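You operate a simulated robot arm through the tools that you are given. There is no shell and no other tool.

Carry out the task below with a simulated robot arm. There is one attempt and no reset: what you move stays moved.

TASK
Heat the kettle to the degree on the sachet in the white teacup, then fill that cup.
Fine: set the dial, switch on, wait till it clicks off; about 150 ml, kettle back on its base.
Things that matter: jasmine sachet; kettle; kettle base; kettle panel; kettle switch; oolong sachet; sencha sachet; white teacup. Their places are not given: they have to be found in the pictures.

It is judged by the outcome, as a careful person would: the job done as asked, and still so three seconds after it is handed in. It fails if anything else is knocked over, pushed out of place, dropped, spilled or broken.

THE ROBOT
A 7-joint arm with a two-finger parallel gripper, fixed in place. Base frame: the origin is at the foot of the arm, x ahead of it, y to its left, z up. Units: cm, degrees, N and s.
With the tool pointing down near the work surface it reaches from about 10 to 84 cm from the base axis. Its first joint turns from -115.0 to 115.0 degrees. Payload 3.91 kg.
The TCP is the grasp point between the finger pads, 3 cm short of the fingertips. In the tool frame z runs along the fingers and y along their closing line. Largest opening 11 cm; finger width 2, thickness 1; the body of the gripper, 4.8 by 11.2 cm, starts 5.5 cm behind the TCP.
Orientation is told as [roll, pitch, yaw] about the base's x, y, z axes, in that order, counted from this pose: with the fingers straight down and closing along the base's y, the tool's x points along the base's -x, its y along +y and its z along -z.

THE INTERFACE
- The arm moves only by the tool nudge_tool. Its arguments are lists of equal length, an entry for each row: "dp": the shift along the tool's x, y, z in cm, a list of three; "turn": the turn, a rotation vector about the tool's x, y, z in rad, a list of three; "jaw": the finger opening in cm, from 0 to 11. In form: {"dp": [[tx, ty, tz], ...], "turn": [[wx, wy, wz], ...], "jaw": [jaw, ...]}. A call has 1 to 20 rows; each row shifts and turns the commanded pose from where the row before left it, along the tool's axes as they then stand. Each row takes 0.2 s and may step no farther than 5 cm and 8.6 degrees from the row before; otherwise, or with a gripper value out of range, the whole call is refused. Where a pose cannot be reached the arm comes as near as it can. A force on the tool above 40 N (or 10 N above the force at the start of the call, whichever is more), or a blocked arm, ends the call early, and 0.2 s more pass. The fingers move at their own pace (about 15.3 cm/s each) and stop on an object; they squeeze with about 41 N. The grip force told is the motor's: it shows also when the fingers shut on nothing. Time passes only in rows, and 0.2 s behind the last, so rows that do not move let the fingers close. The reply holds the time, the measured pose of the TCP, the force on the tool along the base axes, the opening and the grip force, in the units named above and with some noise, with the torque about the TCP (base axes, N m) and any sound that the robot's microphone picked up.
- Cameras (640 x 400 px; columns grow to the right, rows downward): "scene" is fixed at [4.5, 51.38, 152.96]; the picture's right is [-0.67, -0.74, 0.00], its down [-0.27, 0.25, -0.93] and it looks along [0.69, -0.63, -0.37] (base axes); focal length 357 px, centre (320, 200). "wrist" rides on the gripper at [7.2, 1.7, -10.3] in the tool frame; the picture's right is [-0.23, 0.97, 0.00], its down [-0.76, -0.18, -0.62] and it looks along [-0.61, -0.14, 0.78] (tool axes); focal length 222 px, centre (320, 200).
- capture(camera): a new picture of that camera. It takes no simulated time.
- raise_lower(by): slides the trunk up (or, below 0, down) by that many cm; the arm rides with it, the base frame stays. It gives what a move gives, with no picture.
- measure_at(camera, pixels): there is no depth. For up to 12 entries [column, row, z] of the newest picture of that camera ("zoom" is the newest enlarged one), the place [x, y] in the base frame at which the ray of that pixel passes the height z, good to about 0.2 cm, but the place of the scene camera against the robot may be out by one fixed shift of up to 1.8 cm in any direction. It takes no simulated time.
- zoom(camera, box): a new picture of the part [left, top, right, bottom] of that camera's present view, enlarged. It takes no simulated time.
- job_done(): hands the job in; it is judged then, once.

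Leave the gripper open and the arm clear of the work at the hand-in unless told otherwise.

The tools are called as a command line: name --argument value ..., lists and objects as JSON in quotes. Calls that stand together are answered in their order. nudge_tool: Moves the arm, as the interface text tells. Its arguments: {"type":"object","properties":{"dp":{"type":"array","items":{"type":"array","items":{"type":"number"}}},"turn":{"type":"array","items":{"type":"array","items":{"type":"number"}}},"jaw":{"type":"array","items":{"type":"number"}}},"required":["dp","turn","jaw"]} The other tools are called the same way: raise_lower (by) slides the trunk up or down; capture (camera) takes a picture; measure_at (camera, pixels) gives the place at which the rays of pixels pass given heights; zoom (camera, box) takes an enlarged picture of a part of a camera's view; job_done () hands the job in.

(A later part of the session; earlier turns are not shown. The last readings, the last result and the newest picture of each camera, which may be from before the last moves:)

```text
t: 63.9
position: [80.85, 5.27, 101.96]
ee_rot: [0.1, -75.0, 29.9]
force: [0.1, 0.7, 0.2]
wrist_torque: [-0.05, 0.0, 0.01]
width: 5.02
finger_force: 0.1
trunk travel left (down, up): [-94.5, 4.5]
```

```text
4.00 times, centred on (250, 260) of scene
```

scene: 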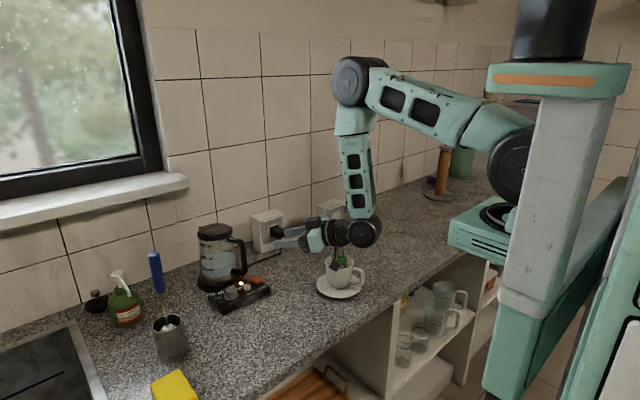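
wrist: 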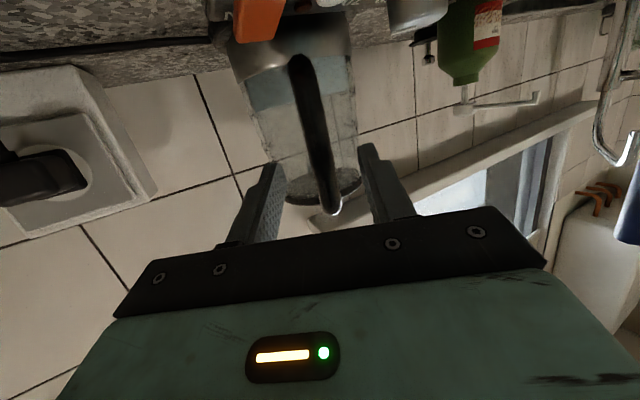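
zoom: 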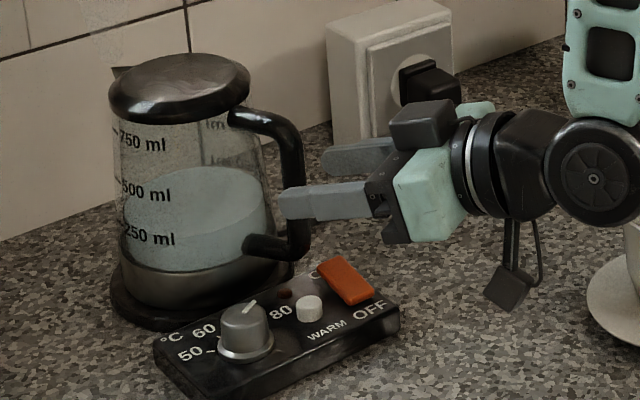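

The bar is centred between the fingers (zoom col ≈325 vs ≈318). Advance the last 2 cm and close on the handle.

nudge_tool --dp '[[0, 0.05, 1.0], [0, 0, 1.0], [0, 0, 0]]' --turn '[[0, 0, 0], [0, 0, 0], [0, 0, 0]]' --jaw '[5, 5, 5]'

zoom --camera "scene" --box '[200, 210, 300, 310]'

zoom --camera "wrist" --box '[220, 20, 420, 220]'

```text
t: 64.7
position: [82.36, 6.23, 101.5]
ee_rot: [0.0, -75.0, 29.8]
force: [-0.6, 0.4, 0.7]
wrist_torque: [0.0, -0.03, -0.02]
width: 5.02
finger_force: 0.1
trunk travel left (down, up): [-94.5, 4.5]
```

```text
4.00 times, centred on (250, 260) of scene
```

zoom: 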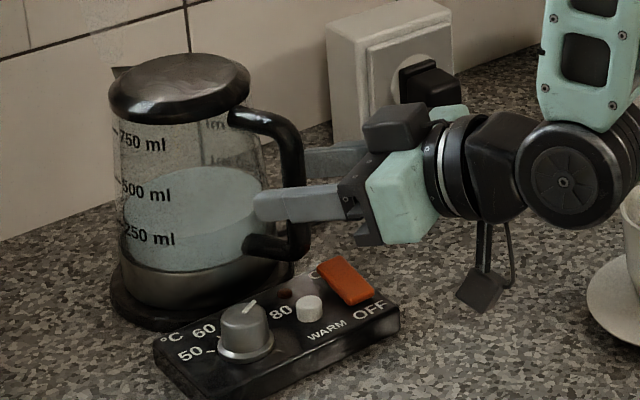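

```text
2.00 times, centred on (320, 120) of wrist
```

zoom: 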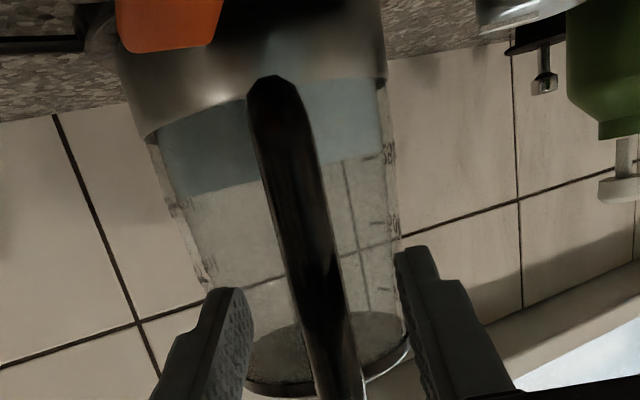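

Fingers straddle the bar at mid-height. Closing now.

nudge_tool --dp '[[0, 0, 0], [0, 0, 0], [0, 0, 0], [0, 0, 0]]' --turn '[[0, 0, 0], [0, 0, 0], [0, 0, 0], [0, 0, 0]]' --jaw '[0.5, 0.5, 0.5, 0.5]'

zoom --camera "scene" --box '[200, 210, 300, 310]'

```text
t: 65.7
position: [82.4, 6.29, 101.53]
ee_rot: [0.1, -75.1, 29.8]
force: [2.0, 0.1, 0.5]
wrist_torque: [0.18, -0.23, -0.01]
width: 1.63
finger_force: 41.1
trunk travel left (down, up): [-94.5, 4.5]
```

```text
4.00 times, centred on (250, 260) of scene
```

zoom: 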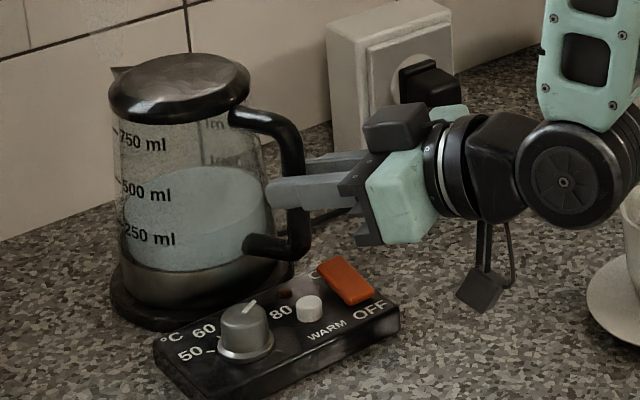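

Held (width 1.63, 41 N). I lift gently 1 cm and check force, torque and any sagging.

nudge_tool --dp '[[-0.29, 0, -0.078], [-0.29, 0, -0.078], [-0.39, 0, -0.104], [0, 0, 0], [0, 0, 0]]' --turn '[[0, 0, 0], [0, 0, 0], [0, 0, 0], [0, 0, 0], [0, 0, 0]]' --jaw '[0.5, 0.5, 0.5, 0.5, 0.5]'

zoom --camera "scene" --box '[200, 210, 300, 310]'

```text
t: 66.9
position: [82.33, 6.22, 102.48]
ee_rot: [0.1, -75.0, 29.8]
force: [0.6, -0.1, -6.0]
wrist_torque: [-0.26, 0.59, -0.02]
width: 1.65
finger_force: 40.6
trunk travel left (down, up): [-94.5, 4.5]
```

```text
4.00 times, centred on (250, 260) of scene
```

zoom: 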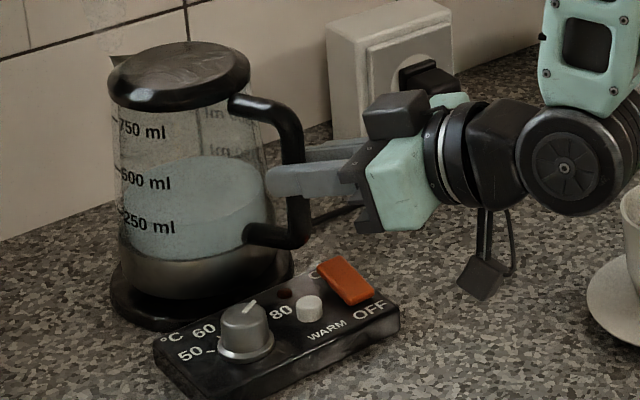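

The kettle is rising off its base, weight ≈6 N so far, no slip. Lift 5 cm more.

nudge_tool --dp '[[-0.97, 0, -0.26], [-1.45, 0, -0.39], [-1.45, 0, -0.39], [-0.97, 0, -0.26], [0, 0, 0], [0, 0, 0]]' --turn '[[0, 0, 0], [0, 0, 0], [0, 0, 0], [0, 0, 0], [0, 0, 0], [0, 0, 0]]' --jaw '[0.5, 0.5, 0.5, 0.5, 0.5, 0.5]'

zoom --camera "scene" --box '[190, 190, 310, 310]'

nudge_tool --dp '[[0, 0, 0], [0, 0, 0]]' --turn '[[0, 0, 0], [0, 0, 0]]' --jaw '[0.5, 0.5]'

```text
t: 68.3
position: [82.31, 6.22, 107.5]
ee_rot: [0.1, -75.0, 29.8]
force: [0.8, -0.1, -6.3]
wrist_torque: [-0.22, 0.62, -0.01]
width: 1.64
finger_force: 41.0
trunk travel left (down, up): [-94.5, 4.5]
```

```text
3.33 times, centred on (250, 250) of scene
```

zoom: 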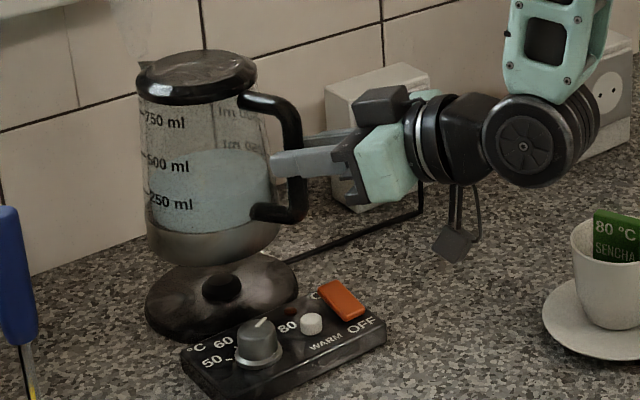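

```text
t: 68.9
position: [82.42, 6.09, 107.53]
ee_rot: [-0.1, -75.0, 29.8]
force: [-0.1, 0.1, -6.1]
wrist_torque: [-0.26, 0.64, 0.0]
width: 1.64
finger_force: 41.0
trunk travel left (down, up): [-94.5, 4.5]
```

Firmly held: weight ≈6.1 N, steady. I calibrate the scene camera's fixed shift using known points (knob top and cup rim centre).

capture --camera "scene"

zoom --camera "scene" --box '[300, 240, 380, 310]'

measure_at --camera "scene" --pixels '[[230.4, 288.3, 94.8], [339.6, 263.3, 98.5], [339.6, 263.3, 98]]'

```text
taken
```

scene: 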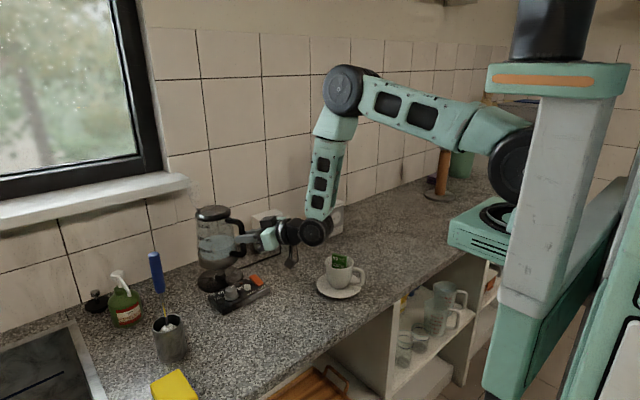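

```text
5.71 times, centred on (340, 275) of scene
```

zoom: 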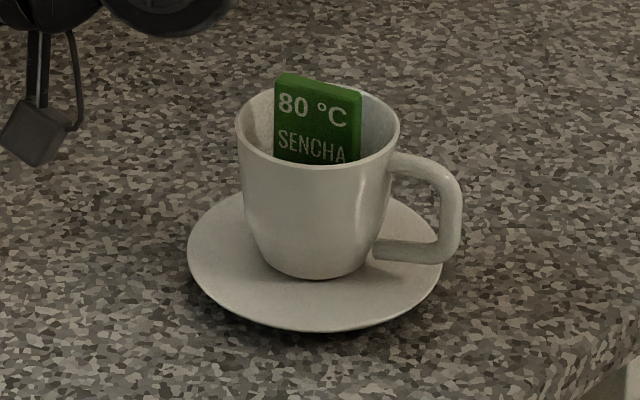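

```text
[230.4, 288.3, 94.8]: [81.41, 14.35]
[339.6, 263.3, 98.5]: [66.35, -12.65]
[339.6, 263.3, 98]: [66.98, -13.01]
```

The scene shift is about (+0.4, +0.6), confirming the cup rim centre ≈(66, -13). Next: raise the kettle upright to TCP z≈115.5 and draw it back toward (70, -3), slowly.

nudge_tool --dp '[[-1.45, 0, -0.39], [-1.93, 0, -0.52], [-1.93, 0, -0.52], [-1.93, 0, -0.52], [-0.5, 0, -0.13], [0.32, -0.15, -1.2], [0.64, -0.305, -2.4], [0.64, -0.305, -2.4], [0.64, -0.305, -2.4], [0.64, -0.305, -2.4], [0.64, -0.305, -2.4], [0.32, -0.15, -1.2], [0, 0, 0], [0, 0, 0]]' --turn '[[0, 0, 0], [0, 0, 0], [0, 0, 0], [0, 0, 0], [0, 0, 0], [0, 0, 0], [0, 0, 0], [0, 0, 0], [0, 0, 0], [0, 0, 0], [0, 0, 0], [0, 0, 0], [0, 0, 0], [0, 0, 0]]' --jaw '[0.5, 0.5, 0.5, 0.5, 0.5, 0.5, 0.5, 0.5, 0.5, 0.5, 0.5, 0.5, 0.5, 0.5]'

capture --camera "scene"

```text
t: 71.9
position: [70.25, -3.03, 115.56]
ee_rot: [-0.1, -75.1, 29.8]
force: [-0.4, 0.2, -6.8]
wrist_torque: [-0.23, 0.62, 0.01]
width: 1.66
finger_force: 40.9
trunk travel left (down, up): [-94.5, 4.5]
```

```text
taken
```

scene: 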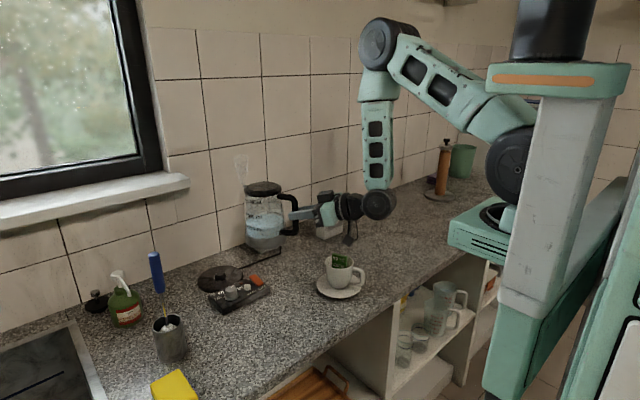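

Steam is visible above the kettle; it's held steady. I now pre-tilt by 30° (well short of pouring) and then swing the heading from +30° to 0°.

nudge_tool --dp '[[0, 0, 0], [0, 0, 0], [0, 0, 0], [0, 0, 0], [0, 0, 0], [0, 0, 0], [0, 0, 0], [0, 0, 0], [0, 0, 0], [0, 0, 0], [0, 0, 0], [0, 0, 0], [0, 0, 0]]' --turn '[[0, 0.08727, 0], [0, 0.08727, 0], [0, 0.08727, 0], [0, 0.08727, 0], [0, 0.08727, 0], [0, 0.08727, 0], [0.0735, 0, 0.0735], [0.0735, 0, 0.0735], [0.0735, 0, 0.0735], [0.0735, 0, 0.0735], [0.0735, 0, 0.0735], [0, 0, 0], [0, 0, 0]]' --jaw '[0.5, 0.5, 0.5, 0.5, 0.5, 0.5, 0.5, 0.5, 0.5, 0.5, 0.5, 0.5, 0.5]'

capture --camera "scene"

zoom --camera "scene" --box '[200, 170, 380, 310]'

```text
t: 74.7
position: [70.33, -2.72, 115.44]
ee_rot: [0.0, -45.1, 0.2]
force: [0.0, 0.1, -4.7]
wrist_torque: [0.04, 0.5, 0.02]
width: 1.65
finger_force: 41.6
trunk travel left (down, up): [-94.5, 4.5]
```

```text
taken
```

scene: 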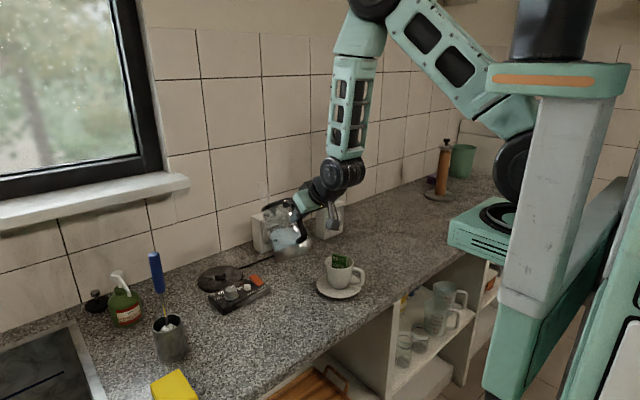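

```text
2.86 times, centred on (290, 240) of scene
```

zoom: 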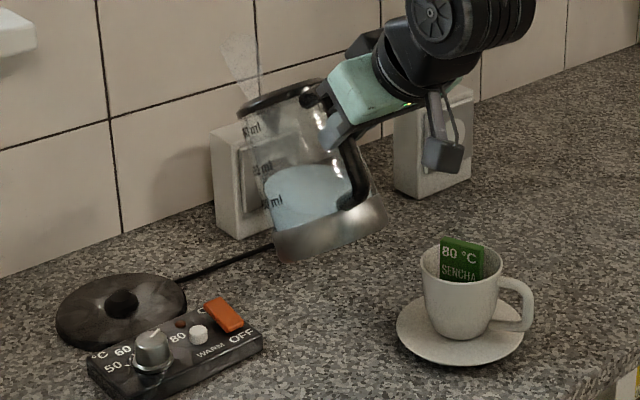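

The force reads -4.7 N now; no water is seen spilled, so I take a few still readings to average.

nudge_tool --dp '[[0, 0, 0]]' --turn '[[0, 0, 0]]' --jaw '[0.5]'

nudge_tool --dp '[[0, 0, 0]]' --turn '[[0, 0, 0]]' --jaw '[0.5]'

nudge_tool --dp '[[0, 0, 0]]' --turn '[[0, 0, 0]]' --jaw '[0.5]'

nudge_tool --dp '[[0, 0, 0]]' --turn '[[0, 0, 0]]' --jaw '[0.5]'

capture --camera "wrist"

```text
t: 75.1
position: [70.25, -2.68, 115.57]
ee_rot: [-0.1, -45.0, 0.1]
force: [-0.1, 0.4, -6.0]
wrist_torque: [0.08, 0.49, -0.01]
width: 1.64
finger_force: 40.7
trunk travel left (down, up): [-94.5, 4.5]
```

```text
t: 75.5
position: [70.23, -2.74, 115.5]
ee_rot: [0.0, -45.0, 0.1]
force: [0.5, -0.4, -4.6]
wrist_torque: [0.09, 0.5, -0.01]
width: 1.62
finger_force: 41.6
trunk travel left (down, up): [-94.5, 4.5]
```

```text
t: 75.9
position: [70.28, -2.84, 115.49]
ee_rot: [0.0, -45.0, 0.1]
force: [-0.4, -0.4, -6.2]
wrist_torque: [0.07, 0.47, 0.03]
width: 1.65
finger_force: 40.9
trunk travel left (down, up): [-94.5, 4.5]
```

```text
t: 76.3
position: [70.37, -2.74, 115.58]
ee_rot: [0.1, -45.1, 0.1]
force: [0.6, 0.7, -6.1]
wrist_torque: [0.08, 0.5, -0.02]
width: 1.65
finger_force: 41.5
trunk travel left (down, up): [-94.5, 4.5]
```

```text
taken
```

wrist: 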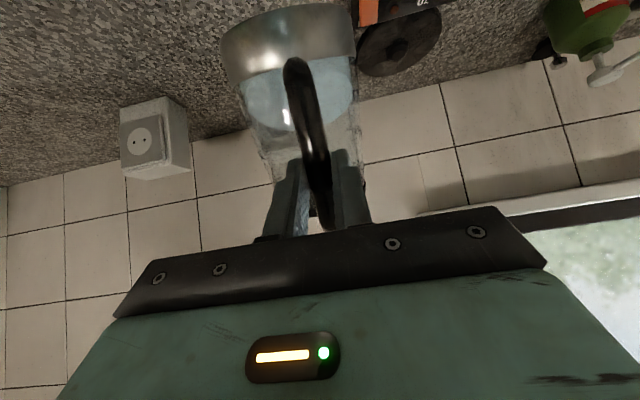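

Readings scatter by ±0.7 N around ≈5.9 N, so nothing was lost. Next I move to the left of the cup with the kettle tilted to 48° (still below pouring): via (62, 1, 115) then back to (53.3, 1, 113).

nudge_tool --dp '[[1.55, 0.925, -1.38], [1.55, 0.925, -1.38], [1.55, 0.925, -1.38], [1.55, 0.925, -1.38], [0, 0, 0], [0, 0, 0], [0, 0, 0], [0, 0, 0], [0, 0, 0], [0, 0, 0]]' --turn '[[0, 0, 0], [0, 0, 0], [0, 0, 0], [0, 0, 0], [0, 0.0628, 0], [0, 0.0628, 0], [0, 0.0628, 0], [0, 0.0628, 0], [0, 0.0628, 0], [0, 0, 0]]' --jaw '[0.5, 0.5, 0.5, 0.5, 0.5, 0.5, 0.5, 0.5, 0.5, 0.5]'

zoom --camera "scene" --box '[230, 150, 410, 310]'

```text
t: 78.5
position: [61.99, 0.96, 115.09]
ee_rot: [-0.1, -26.8, 0.0]
force: [0.4, -0.7, -5.2]
wrist_torque: [0.05, 0.27, -0.05]
width: 1.63
finger_force: 40.5
trunk travel left (down, up): [-94.5, 4.5]
```

```text
2.50 times, centred on (320, 230) of scene
```

zoom: 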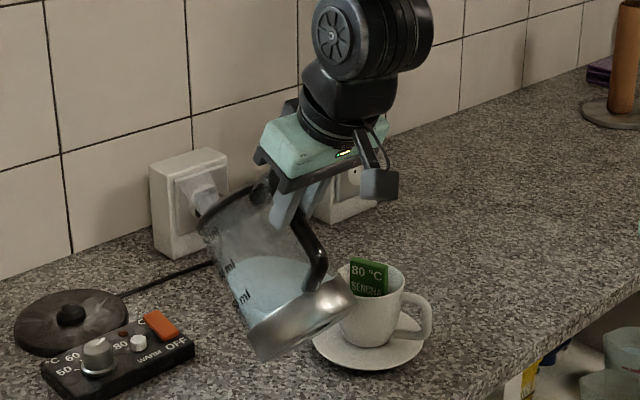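

Good, no spill. Now back to (53.3, 1, 113) at this tilt, staying left of the cup.

nudge_tool --dp '[[1.45, 0, -0.36], [1.45, 0, -0.36], [1.45, 0, -0.36], [1.45, 0, -0.36], [1.45, 0, -0.36], [1.45, 0, -0.36], [0, 0, 0]]' --turn '[[0, 0, 0], [0, 0, 0], [0, 0, 0], [0, 0, 0], [0, 0, 0], [0, 0, 0], [0, 0, 0]]' --jaw '[0.5, 0.5, 0.5, 0.5, 0.5, 0.5, 0.5]'

zoom --camera "scene" --box '[250, 150, 430, 310]'

capture --camera "wrist"

```text
t: 80.1
position: [54.92, 1.96, 112.46]
ee_rot: [0.0, -26.8, 0.0]
force: [-0.7, 0.0, -5.0]
wrist_torque: [0.08, 0.3, -0.03]
width: 1.62
finger_force: 40.7
out of reach, approached as far as the arm can: row 5, 6
trunk travel left (down, up): [-94.5, 4.5]
```

```text
2.50 times, centred on (340, 230) of scene
```

zoom: 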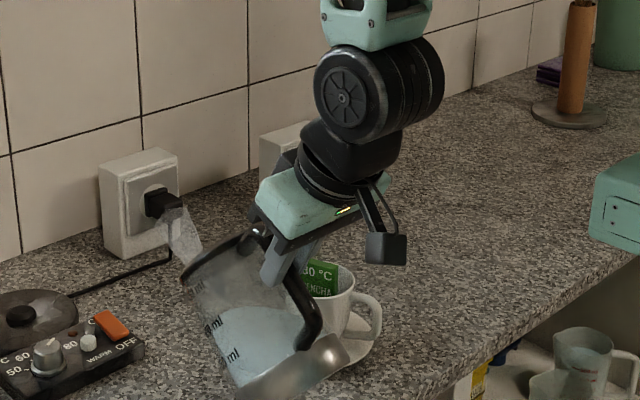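

```text
taken
```

wrist: 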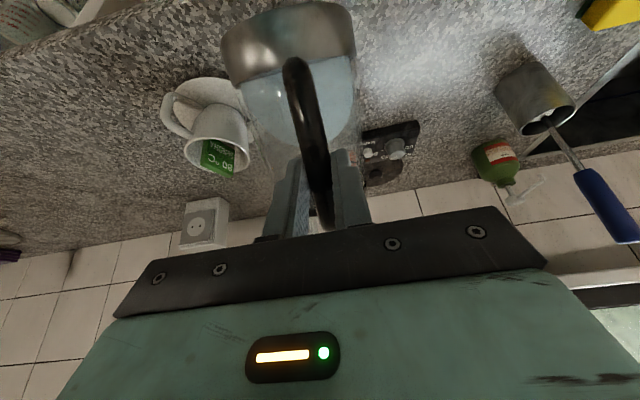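

The arm hit its folding limit at x≈54.9. I raise the trunk by another 4.4 cm (kettle goes straight up), then sweep sideways to y≈-12.2 in front of the cup.

raise_lower --by 4.4

nudge_tool --dp '[[0, -1.5, 0], [0, -2.4, 0], [0, -2.4, 0], [0, -2.4, 0], [0, -2.4, 0], [0, -2.0, 0], [0, -1.06, 0], [0, 0, 0]]' --turn '[[0, 0, 0], [0, 0, 0], [0, 0, 0], [0, 0, 0], [0, 0, 0], [0, 0, 0], [0, 0, 0], [0, 0, 0]]' --jaw '[0.5, 0.5, 0.5, 0.5, 0.5, 0.5, 0.5, 0.5]'

capture --camera "scene"

zoom --camera "scene" --box '[280, 180, 420, 320]'

capture --camera "wrist"

```text
t: 81.0
position: [55.09, 1.98, 116.96]
ee_rot: [0.0, -26.9, 0.2]
force: [0.0, -0.4, -5.8]
wrist_torque: [0.1, 0.27, -0.02]
width: 1.64
finger_force: 40.5
trunk travel left (down, up): [-98.9, 0.1]
```

```text
t: 82.8
position: [58.71, -11.17, 116.19]
ee_rot: [0.1, -26.9, 0.1]
force: [-1.0, 0.0, -5.6]
wrist_torque: [0.07, 0.34, 0.01]
width: 1.63
finger_force: 41.7
out of reach, approached as far as the arm can: row 1, 2, 3, 4, 5, 7
trunk travel left (down, up): [-98.9, 0.1]
```

```text
taken
```

scene: 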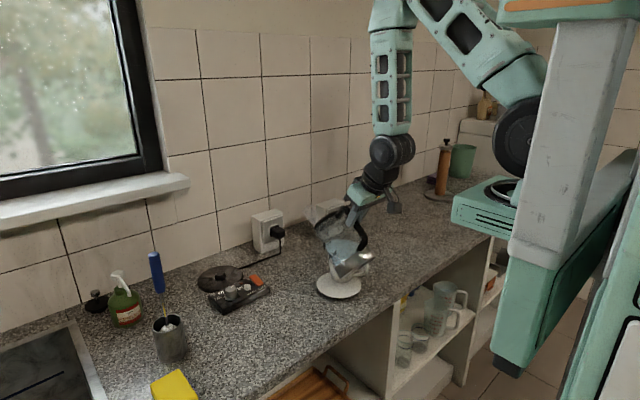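

```text
2.86 times, centred on (350, 250) of scene
```

zoom: 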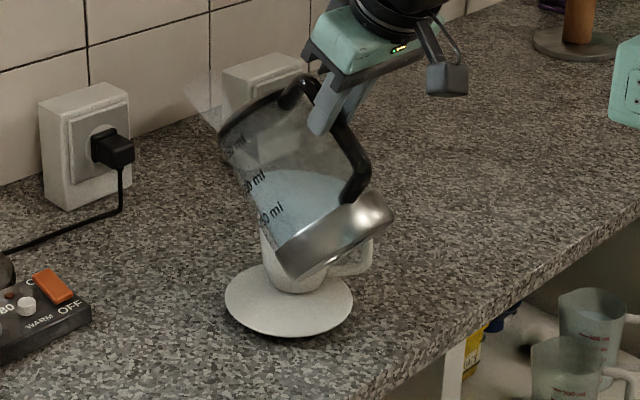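

```text
taken
```

wrist: 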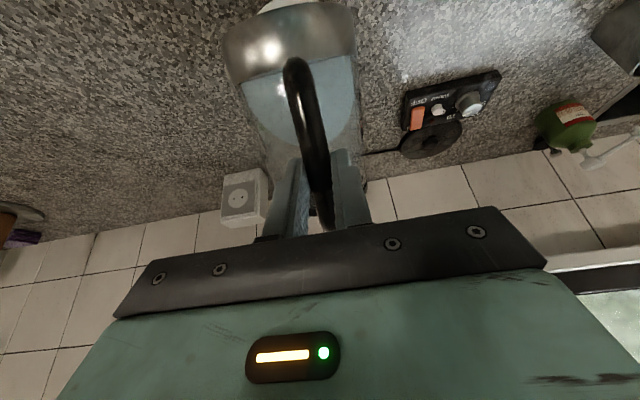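

The arm pushed outward so the kettle now hovers right above the cup (lowest point ~0.6 cm above the rim, no contact). Heading 0° is unfavourable here; heading -40° (rehearsed) is better. I raise a little and move the kettle away to the left first.

nudge_tool --dp '[[-0.5, 0, -0.99], [-0.39, 1.2, -0.2], [-0.39, 2.2, -0.2], [-0.39, 2.2, -0.2], [-0.39, 2.2, -0.2], [-0.2, 2.2, -0.1], [0, 1.2, 0], [0, 0, 0]]' --turn '[[0, 0, 0], [0, 0, 0], [0, 0, 0], [0, 0, 0], [0, 0, 0], [0, 0, 0], [0, 0, 0], [0, 0, 0]]' --jaw '[0.5, 0.5, 0.5, 0.5, 0.5, 0.5, 0.5, 0.5]'

zoom --camera "scene" --box '[260, 160, 420, 320]'

```text
t: 84.6
position: [59.73, 0.17, 118.8]
ee_rot: [0.0, -26.9, 0.1]
force: [-0.7, -0.3, -5.9]
wrist_torque: [0.1, 0.31, -0.01]
width: 1.63
finger_force: 41.2
trunk travel left (down, up): [-98.9, 0.1]
```

```text
2.50 times, centred on (340, 240) of scene
```

zoom: 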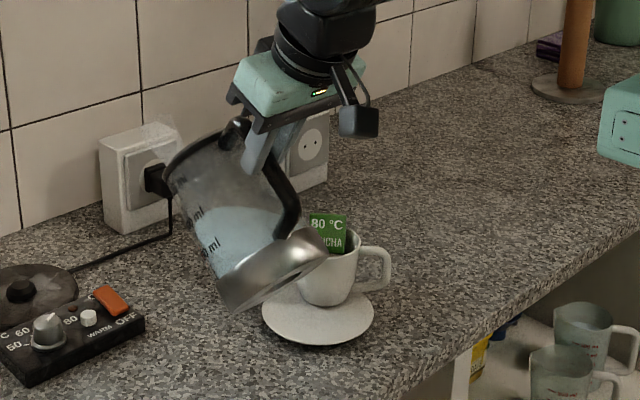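

The cup and sachet are untouched. Now swing the heading to -40° here.

nudge_tool --dp '[[0, 0, 0], [0, 0, 0], [0, 0, 0], [0, 0, 0], [0, 0, 0], [0, 0, 0], [0, 0, 0]]' --turn '[[0.0526, 0, 0.1037], [0.0526, 0, 0.1037], [0.0526, 0, 0.1037], [0.0526, 0, 0.1037], [0.0526, 0, 0.1037], [0.0526, 0, 0.1037], [0, 0, 0]]' --jaw '[0.5, 0.5, 0.5, 0.5, 0.5, 0.5, 0.5]'

capture --camera "scene"

zoom --camera "scene" --box '[260, 160, 420, 320]'

capture --camera "wrist"

```text
t: 86.2
position: [59.73, 0.33, 118.77]
ee_rot: [0.1, -26.9, -39.8]
force: [-0.8, 0.5, -6.3]
wrist_torque: [0.23, 0.18, -0.01]
width: 1.64
finger_force: 40.6
trunk travel left (down, up): [-98.9, 0.1]
```

```text
taken
```

scene: 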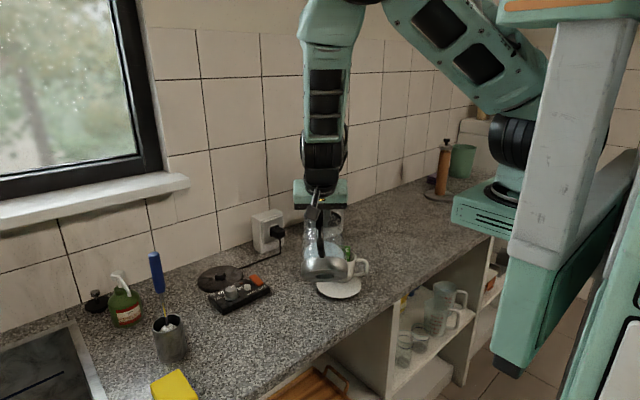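

```text
2.50 times, centred on (340, 240) of scene
```

zoom: 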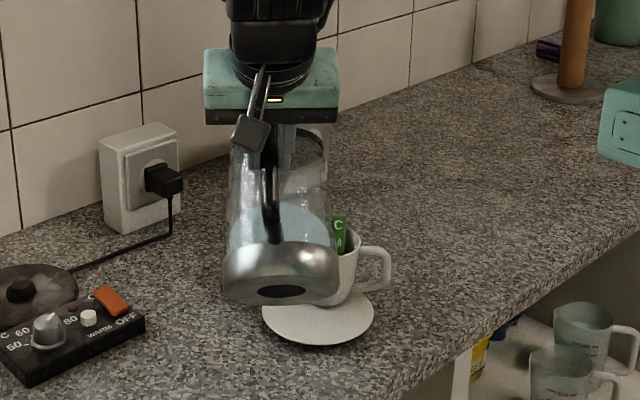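

```text
taken
```

wrist: 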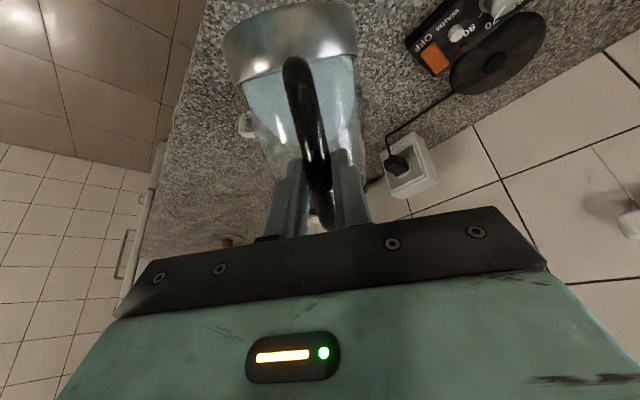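

Heading is -40° and the pose was reached cleanly. From earlier pictures the spout lip is ≈15.7 cm ahead and 5.8 cm above the grip. I move so that the lip is above the cup centre at tilt 48°: TCP ≈(54.7, -3.6, 112.8).

nudge_tool --dp '[[0.39, -0.63, 0.48], [0.78, -1.26, 0.95], [0.78, -1.26, 0.95], [0.78, -1.26, 0.95], [0.78, -1.26, 0.95], [0.39, -0.63, 0.48], [0, 0, 0]]' --turn '[[0, 0, 0], [0, 0, 0], [0, 0, 0], [0, 0, 0], [0, 0, 0], [0, 0, 0], [0, 0, 0]]' --jaw '[0.5, 0.5, 0.5, 0.5, 0.5, 0.5, 0.5]'

capture --camera "scene"

zoom --camera "scene" --box '[270, 160, 430, 320]'

capture --camera "wrist"

```text
t: 87.8
position: [54.86, -3.71, 112.66]
ee_rot: [0.0, -27.0, -39.9]
force: [0.2, -0.8, -5.8]
wrist_torque: [0.26, 0.17, -0.02]
width: 1.63
finger_force: 40.7
trunk travel left (down, up): [-98.9, 0.1]
```

```text
taken
```

scene: 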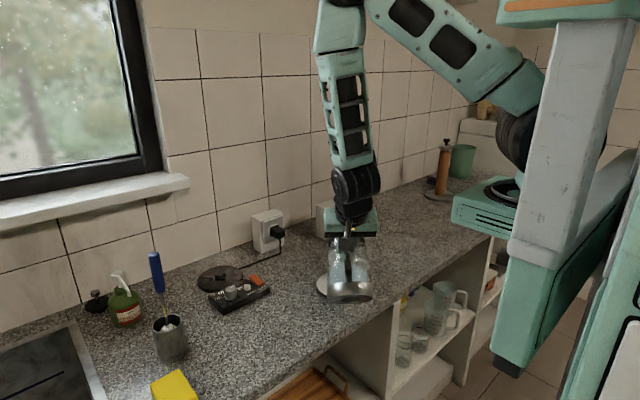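

```text
2.50 times, centred on (350, 240) of scene
```

zoom: 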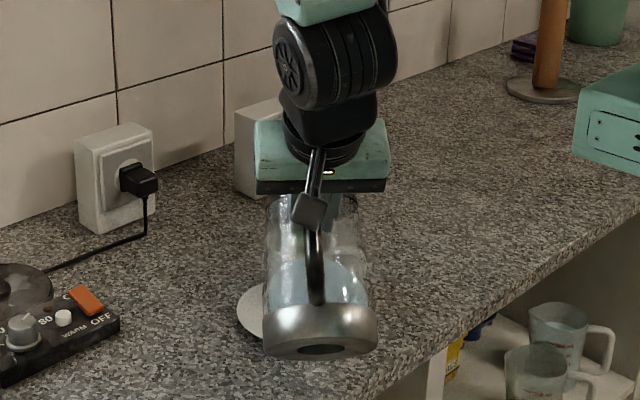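

```text
taken
```

wrist: 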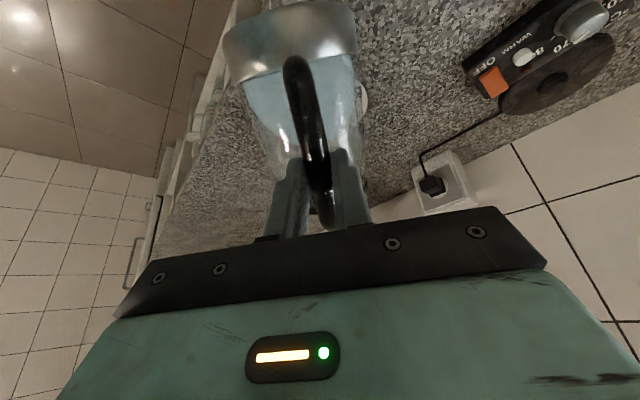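

The kettle hides the cup from the scene camera here. I zoom closely to check lateral alignment of the kettle's top over the cup.

zoom --camera "scene" --box '[310, 215, 390, 310]'

zoom --camera "wrist" --box '[210, 0, 390, 120]'

```text
4.21 times, centred on (350, 262) of scene
```

zoom: 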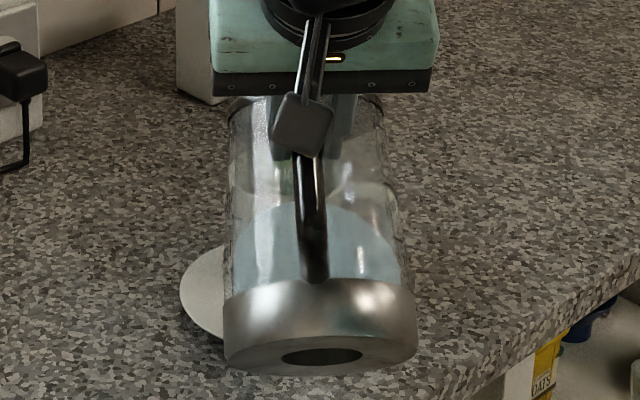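

```text
3.33 times, centred on (300, 60) of wrist
```

zoom: 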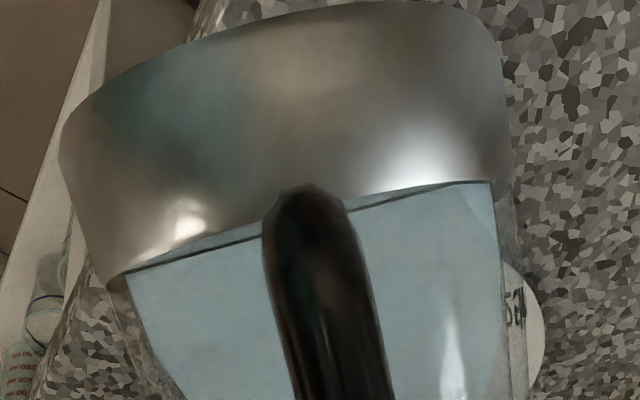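

The kettle's handle plane is a few degrees off the tool heading, so its top sits ≈1.5–1.8 cm too far right of the cup centre (lid centre at px ≈347 vs cup ≈340). I shift left 1.5 cm along tool y, then check again before tilting.

nudge_tool --dp '[[0.15, 0.75, -0.2], [0.15, 0.75, -0.2], [0, 0, 0]]' --turn '[[0, 0, 0], [0, 0, 0], [0, 0, 0]]' --jaw '[0.5, 0.5, 0.5]'

zoom --camera "scene" --box '[310, 215, 390, 310]'

```text
t: 88.6
position: [55.28, -2.31, 112.87]
ee_rot: [0.0, -26.9, -40.0]
force: [0.1, -0.1, -6.0]
wrist_torque: [0.24, 0.17, -0.01]
width: 1.66
finger_force: 41.3
trunk travel left (down, up): [-98.9, 0.1]
```

```text
4.21 times, centred on (350, 262) of scene
```

zoom: 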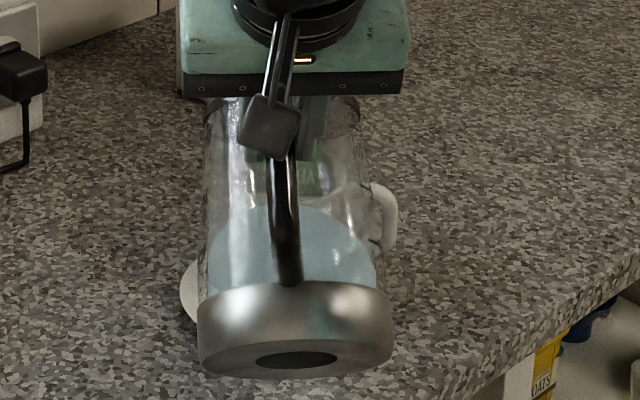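

The kettle's top is now centred at px ≈341, matching the cup (≈340). I look closer at the cup's visible parts to be sure it hasn't moved.

zoom --camera "scene" --box '[310, 240, 380, 305]'

capture --camera "wrist"

```text
6.15 times, centred on (345, 272) of scene
```

zoom: 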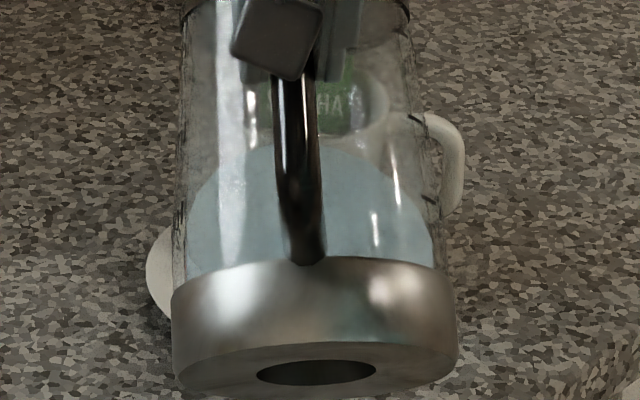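

```text
taken
```

wrist: 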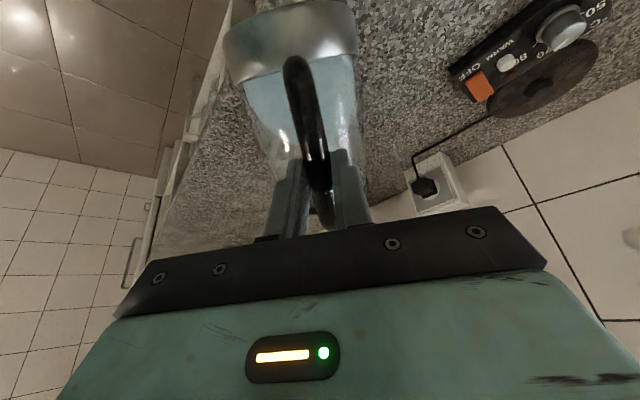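

Comparing with earlier pictures, the cup's handle now appears at px (354–368, rows 258–275) instead of (352–365, rows 267–286): the cup seems to have been nudged during the earlier sweep, while the saucer stayed. I'll move the kettle away to the left to see it properly.

nudge_tool --dp '[[-1.0, 1.2, -1.6], [-1.0, 1.8, -1.4], [-0.8, 2.4, -1.0], [-0.6, 2.6, -0.5], [-0.6, 2.6, -0.5], [-0.4, 2.4, 0], [0, 0, 0]]' --turn '[[0, 0, 0], [0, 0, 0], [0, 0, 0], [0, 0, 0], [0, 0, 0], [0, 0, 0], [0, 0, 0]]' --jaw '[0.5, 0.5, 0.5, 0.5, 0.5, 0.5, 0.5]'

capture --camera "scene"

zoom --camera "scene" --box '[300, 240, 380, 310]'

capture --camera "wrist"

```text
t: 90.2
position: [64.85, 6.58, 119.31]
ee_rot: [-0.1, -27.0, -39.9]
force: [0.1, 0.6, -6.4]
wrist_torque: [0.24, 0.18, 0.01]
width: 1.61
finger_force: 40.9
trunk travel left (down, up): [-98.9, 0.1]
```

```text
taken
```

scene: 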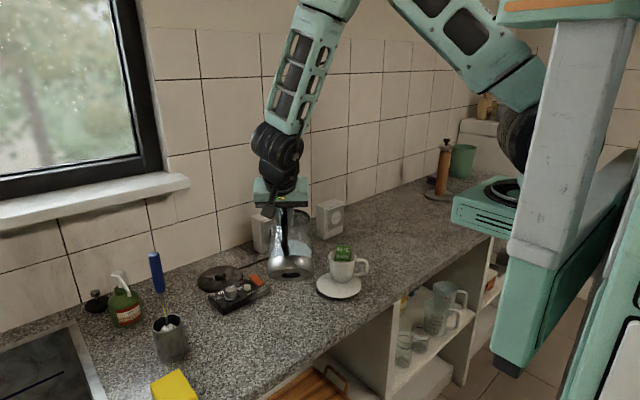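

```text
5.71 times, centred on (340, 275) of scene
```

zoom: 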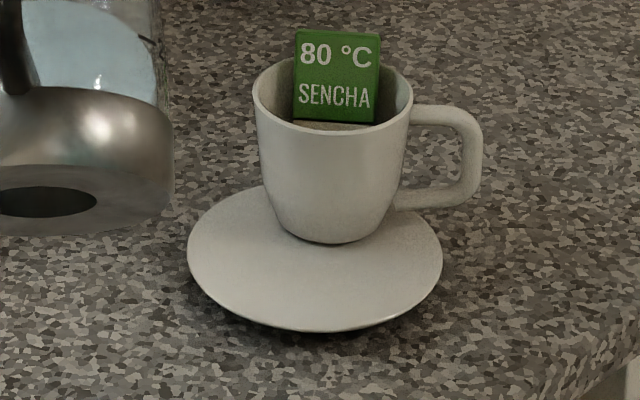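

```text
taken
```

wrist: 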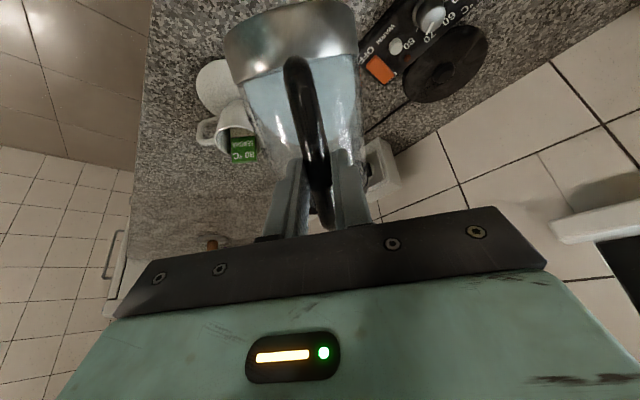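

The cup slid about 3.5 cm on its saucer (still upright, sachet inside) – the kettle must have brushed it during that sweep. Before pouring I'd rather put it right: I'll return the kettle to its base, re-centre the empty cup, then pour. First un-tilt to 30° and move out to about (70, 3, 117).

nudge_tool --dp '[[0, 0, 0], [0, 0, 0], [0, 0, 0], [0, 0, 0], [-1.2, 0.8, 0.9], [-1.2, 0.8, 0.9], [0, 0, 0]]' --turn '[[0, -0.0785, 0], [0, -0.0785, 0], [0, -0.0785, 0], [0, -0.0785, 0], [0, 0, 0], [0, 0, 0], [0, 0, 0]]' --jaw '[0.5, 0.5, 0.5, 0.5, 0.5, 0.5, 0.5]'

```text
t: 91.8
position: [68.27, 5.85, 119.82]
ee_rot: [0.0, -44.9, -40.0]
force: [0.6, -0.6, -6.3]
wrist_torque: [0.4, 0.35, 0.02]
width: 1.62
finger_force: 40.9
trunk travel left (down, up): [-98.9, 0.1]
```

Now swing the heading back to +30° and bring the kettle upright (pitch -75°).

nudge_tool --dp '[[0, 0, 0], [0, 0, 0], [0, 0, 0], [0, 0, 0], [0, 0, 0], [0, 0, 0], [0, 0, 0], [0, 0, 0], [0, 0, 0], [0, 0, 0], [0, 0, 0], [0, 0, 0], [0, 0, 0], [0, 0, 0], [0, 0, 0], [0, 0, 0]]' --turn '[[-0.096, 0, -0.096], [-0.096, 0, -0.096], [-0.096, 0, -0.096], [-0.096, 0, -0.096], [-0.096, 0, -0.096], [-0.096, 0, -0.096], [-0.096, 0, -0.096], [-0.096, 0, -0.096], [-0.096, 0, -0.096], [0, -0.08727, 0], [0, -0.08727, 0], [0, -0.08727, 0], [0, -0.08727, 0], [0, -0.08727, 0], [0, -0.08727, 0], [0, 0, 0]]' --jaw '[0.5, 0.5, 0.5, 0.5, 0.5, 0.5, 0.5, 0.5, 0.5, 0.5, 0.5, 0.5, 0.5, 0.5, 0.5, 0.5]'

zoom --camera "scene" --box '[190, 160, 350, 310]'

```text
t: 95.2
position: [68.36, 5.84, 119.82]
ee_rot: [0.1, -75.0, 29.9]
force: [-0.1, 0.1, -6.4]
wrist_torque: [-0.24, 0.63, 0.01]
width: 1.64
finger_force: 41.3
trunk travel left (down, up): [-98.9, 0.1]
```

```text
2.67 times, centred on (270, 235) of scene
```

zoom: 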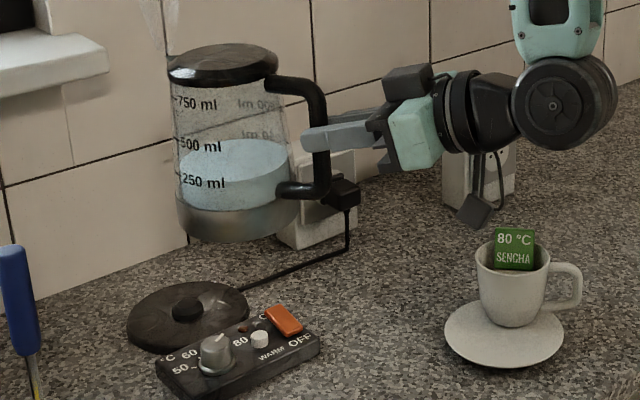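

The kettle is upright with the same torque as right after lifting, so the grip hasn't slipped. I carry it to just above its base at (82.4, 6.2, 108).

nudge_tool --dp '[[0.5, -0.42, 0.94], [1.03, -0.84, 1.87], [1.03, -0.84, 1.87], [1.03, -0.84, 1.87], [1.03, -0.84, 1.87], [1.03, -0.84, 1.87], [1.03, -0.84, 1.87], [1.03, -0.84, 1.87], [0.5, -0.42, 0.94], [0, 0, 0], [0, 0, 0]]' --turn '[[0, 0, 0], [0, 0, 0], [0, 0, 0], [0, 0, 0], [0, 0, 0], [0, 0, 0], [0, 0, 0], [0, 0, 0], [0, 0, 0], [0, 0, 0], [0, 0, 0]]' --jaw '[0.5, 0.5, 0.5, 0.5, 0.5, 0.5, 0.5, 0.5, 0.5, 0.5, 0.5]'

zoom --camera "scene" --box '[190, 190, 310, 310]'

```text
t: 97.6
position: [82.36, 6.23, 108.02]
ee_rot: [0.2, -75.1, 30.0]
force: [-0.2, 0.5, -6.8]
wrist_torque: [-0.25, 0.61, 0.01]
width: 1.64
finger_force: 40.5
trunk travel left (down, up): [-98.9, 0.1]
```

```text
3.33 times, centred on (250, 250) of scene
```

zoom: 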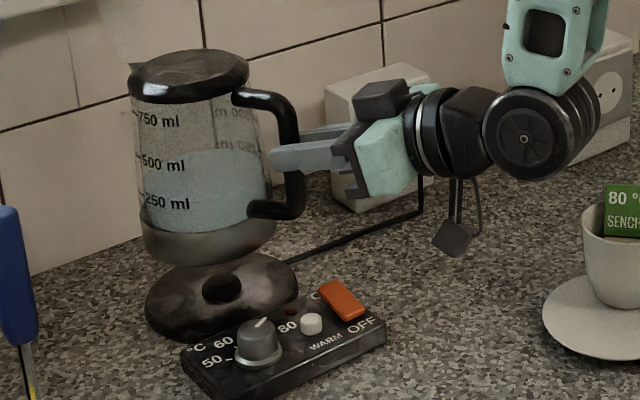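

Comparing with the lift-off picture, the kettle sits slightly differently in the grip (a few px). I check with the wrist camera before setting it down.

capture --camera "wrist"

zoom --camera "wrist" --box '[220, 20, 420, 220]'

zoom --camera "scene" --box '[200, 210, 300, 310]'

```text
taken
```

wrist: 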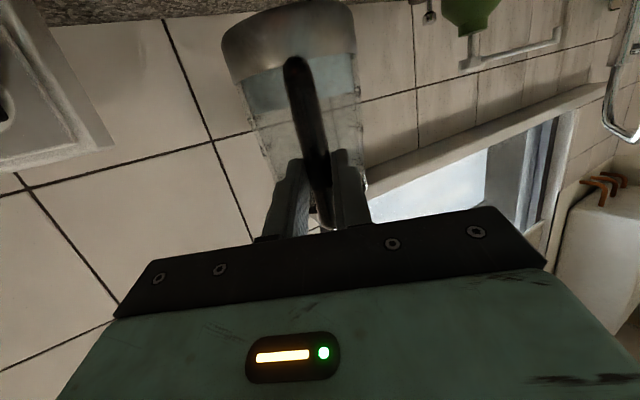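

```text
2.00 times, centred on (320, 120) of wrist
```

zoom: 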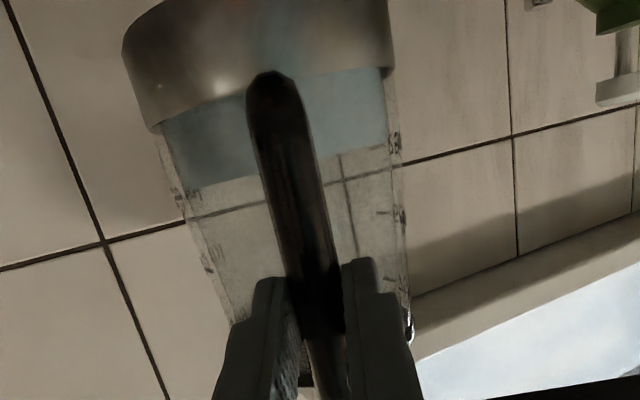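

```text
4.00 times, centred on (250, 260) of scene
```

zoom: 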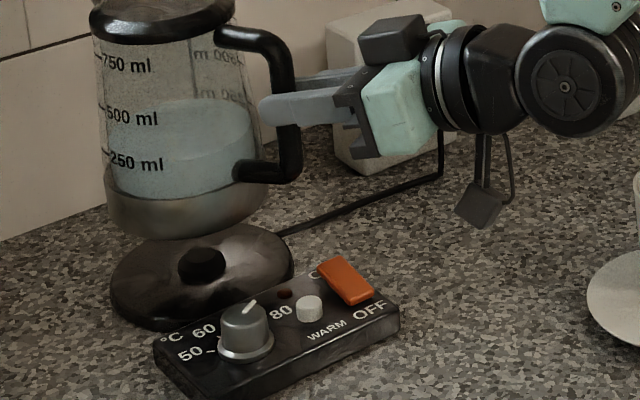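

The kettle is pitched ~2° forward in the grip and its bottom is ≈0.5 cm too far forward. I correct: pitch back 2° and shift back 0.6 cm, then compare again with the lift-off picture.

nudge_tool --dp '[[0.07, 0, -0.3], [0.07, 0, -0.3], [0, 0, 0]]' --turn '[[0, -0.0165, 0], [0, -0.0165, 0], [0, 0, 0]]' --jaw '[0.5, 0.5, 0.5]'

zoom --camera "scene" --box '[190, 190, 310, 310]'

```text
t: 98.4
position: [81.73, 6.0, 108.05]
ee_rot: [0.3, -76.9, 29.8]
force: [-0.3, -1.1, -6.1]
wrist_torque: [-0.29, 0.54, 0.0]
width: 1.64
finger_force: 40.6
trunk travel left (down, up): [-98.9, 0.1]
```

```text
3.33 times, centred on (250, 250) of scene
```

zoom: 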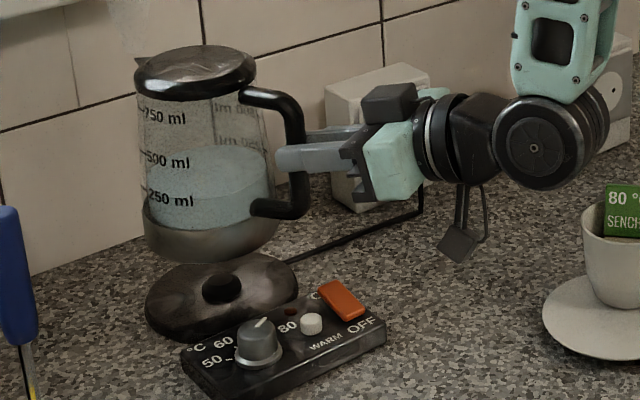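

Now it matches the lift-off picture well (lid 134–256, band 142–280). I lower 5 cm, then slower.

nudge_tool --dp '[[0.99, 0, 0.125], [0.974, 0, 0.225], [0.974, 0, 0.225], [0.974, 0, 0.225], [0.974, 0, 0.225], [0, 0, 0]]' --turn '[[0, 0, 0], [0, 0, 0], [0, 0, 0], [0, 0, 0], [0, 0, 0], [0, 0, 0]]' --jaw '[0.5, 0.5, 0.5, 0.5, 0.5, 0.5]'

zoom --camera "scene" --box '[200, 210, 300, 310]'

```text
t: 99.8
position: [81.7, 5.72, 102.96]
ee_rot: [0.4, -76.9, 29.9]
force: [0.1, 0.9, -5.8]
wrist_torque: [-0.27, 0.61, 0.03]
width: 1.62
finger_force: 41.0
trunk travel left (down, up): [-98.9, 0.1]
```

```text
4.00 times, centred on (250, 260) of scene
```

zoom: 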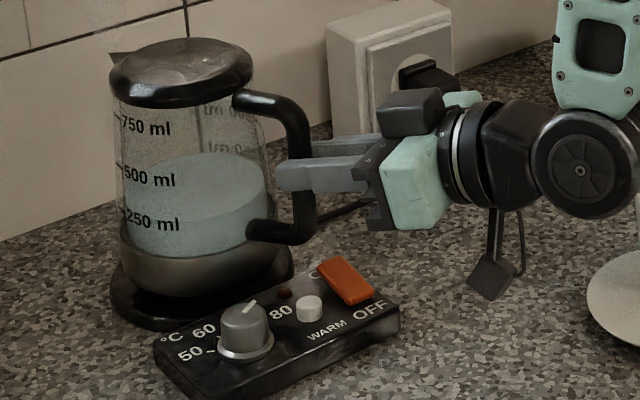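

Well lined up. I continue down in 0.3 cm steps until it seats.

nudge_tool --dp '[[0.29, 0, 0.07], [0.29, 0, 0.07], [0.29, 0, 0.07], [0, 0, 0]]' --turn '[[0, 0, 0], [0, 0, 0], [0, 0, 0], [0, 0, 0]]' --jaw '[0.5, 0.5, 0.5, 0.5]'

nudge_tool --dp '[[0.195, 0, 0.045], [0.195, 0, 0.045], [0, 0, 0]]' --turn '[[0, 0, 0], [0, 0, 0], [0, 0, 0]]' --jaw '[0.5, 0.5, 0.5]'

zoom --camera "scene" --box '[200, 210, 300, 310]'

```text
t: 100.8
position: [81.64, 5.89, 102.31]
ee_rot: [0.3, -76.9, 29.9]
force: [0.8, 0.3, -3.0]
wrist_torque: [-0.15, 0.21, -0.04]
width: 1.65
finger_force: 41.4
trunk travel left (down, up): [-98.9, 0.1]
```

```text
t: 101.6
position: [81.71, 5.9, 101.72]
ee_rot: [0.2, -77.0, 30.0]
force: [7.7, 1.4, -2.9]
wrist_torque: [-0.04, -0.65, -0.26]
width: 1.65
finger_force: 41.3
trunk travel left (down, up): [-98.9, 0.1]
```

```text
4.00 times, centred on (250, 260) of scene
```

zoom: 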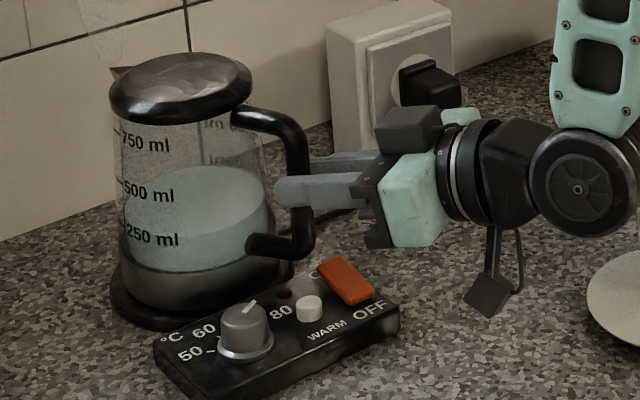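

It's in contact at seated height with a forward push of 7.7 N, meaning I'm ~0.2 cm too far back. I ease forward 0.2 cm and check.

nudge_tool --dp '[[-0.045, 0, 0.195], [0, 0, 0]]' --turn '[[0, 0, 0], [0, 0, 0]]' --jaw '[0.5, 0.5]'

nudge_tool --dp '[[0.1, 0, 0.12], [0, 0, 0]]' --turn '[[0, 0, 0], [0, 0, 0]]' --jaw '[0.5, 0.5]'

```text
t: 102.2
position: [81.72, 6.09, 101.62]
ee_rot: [0.4, -76.8, 29.6]
force: [2.4, -1.6, -4.8]
wrist_torque: [-0.28, 0.23, -0.2]
width: 1.63
finger_force: 40.4
trunk travel left (down, up): [-98.9, 0.1]
```

```text
t: 102.8
position: [81.81, 6.17, 101.58]
ee_rot: [0.3, -76.8, 29.8]
force: [0.0, -0.4, -4.9]
wrist_torque: [-0.26, 0.64, -0.04]
width: 1.66
finger_force: 41.0
trunk travel left (down, up): [-98.9, 0.1]
```

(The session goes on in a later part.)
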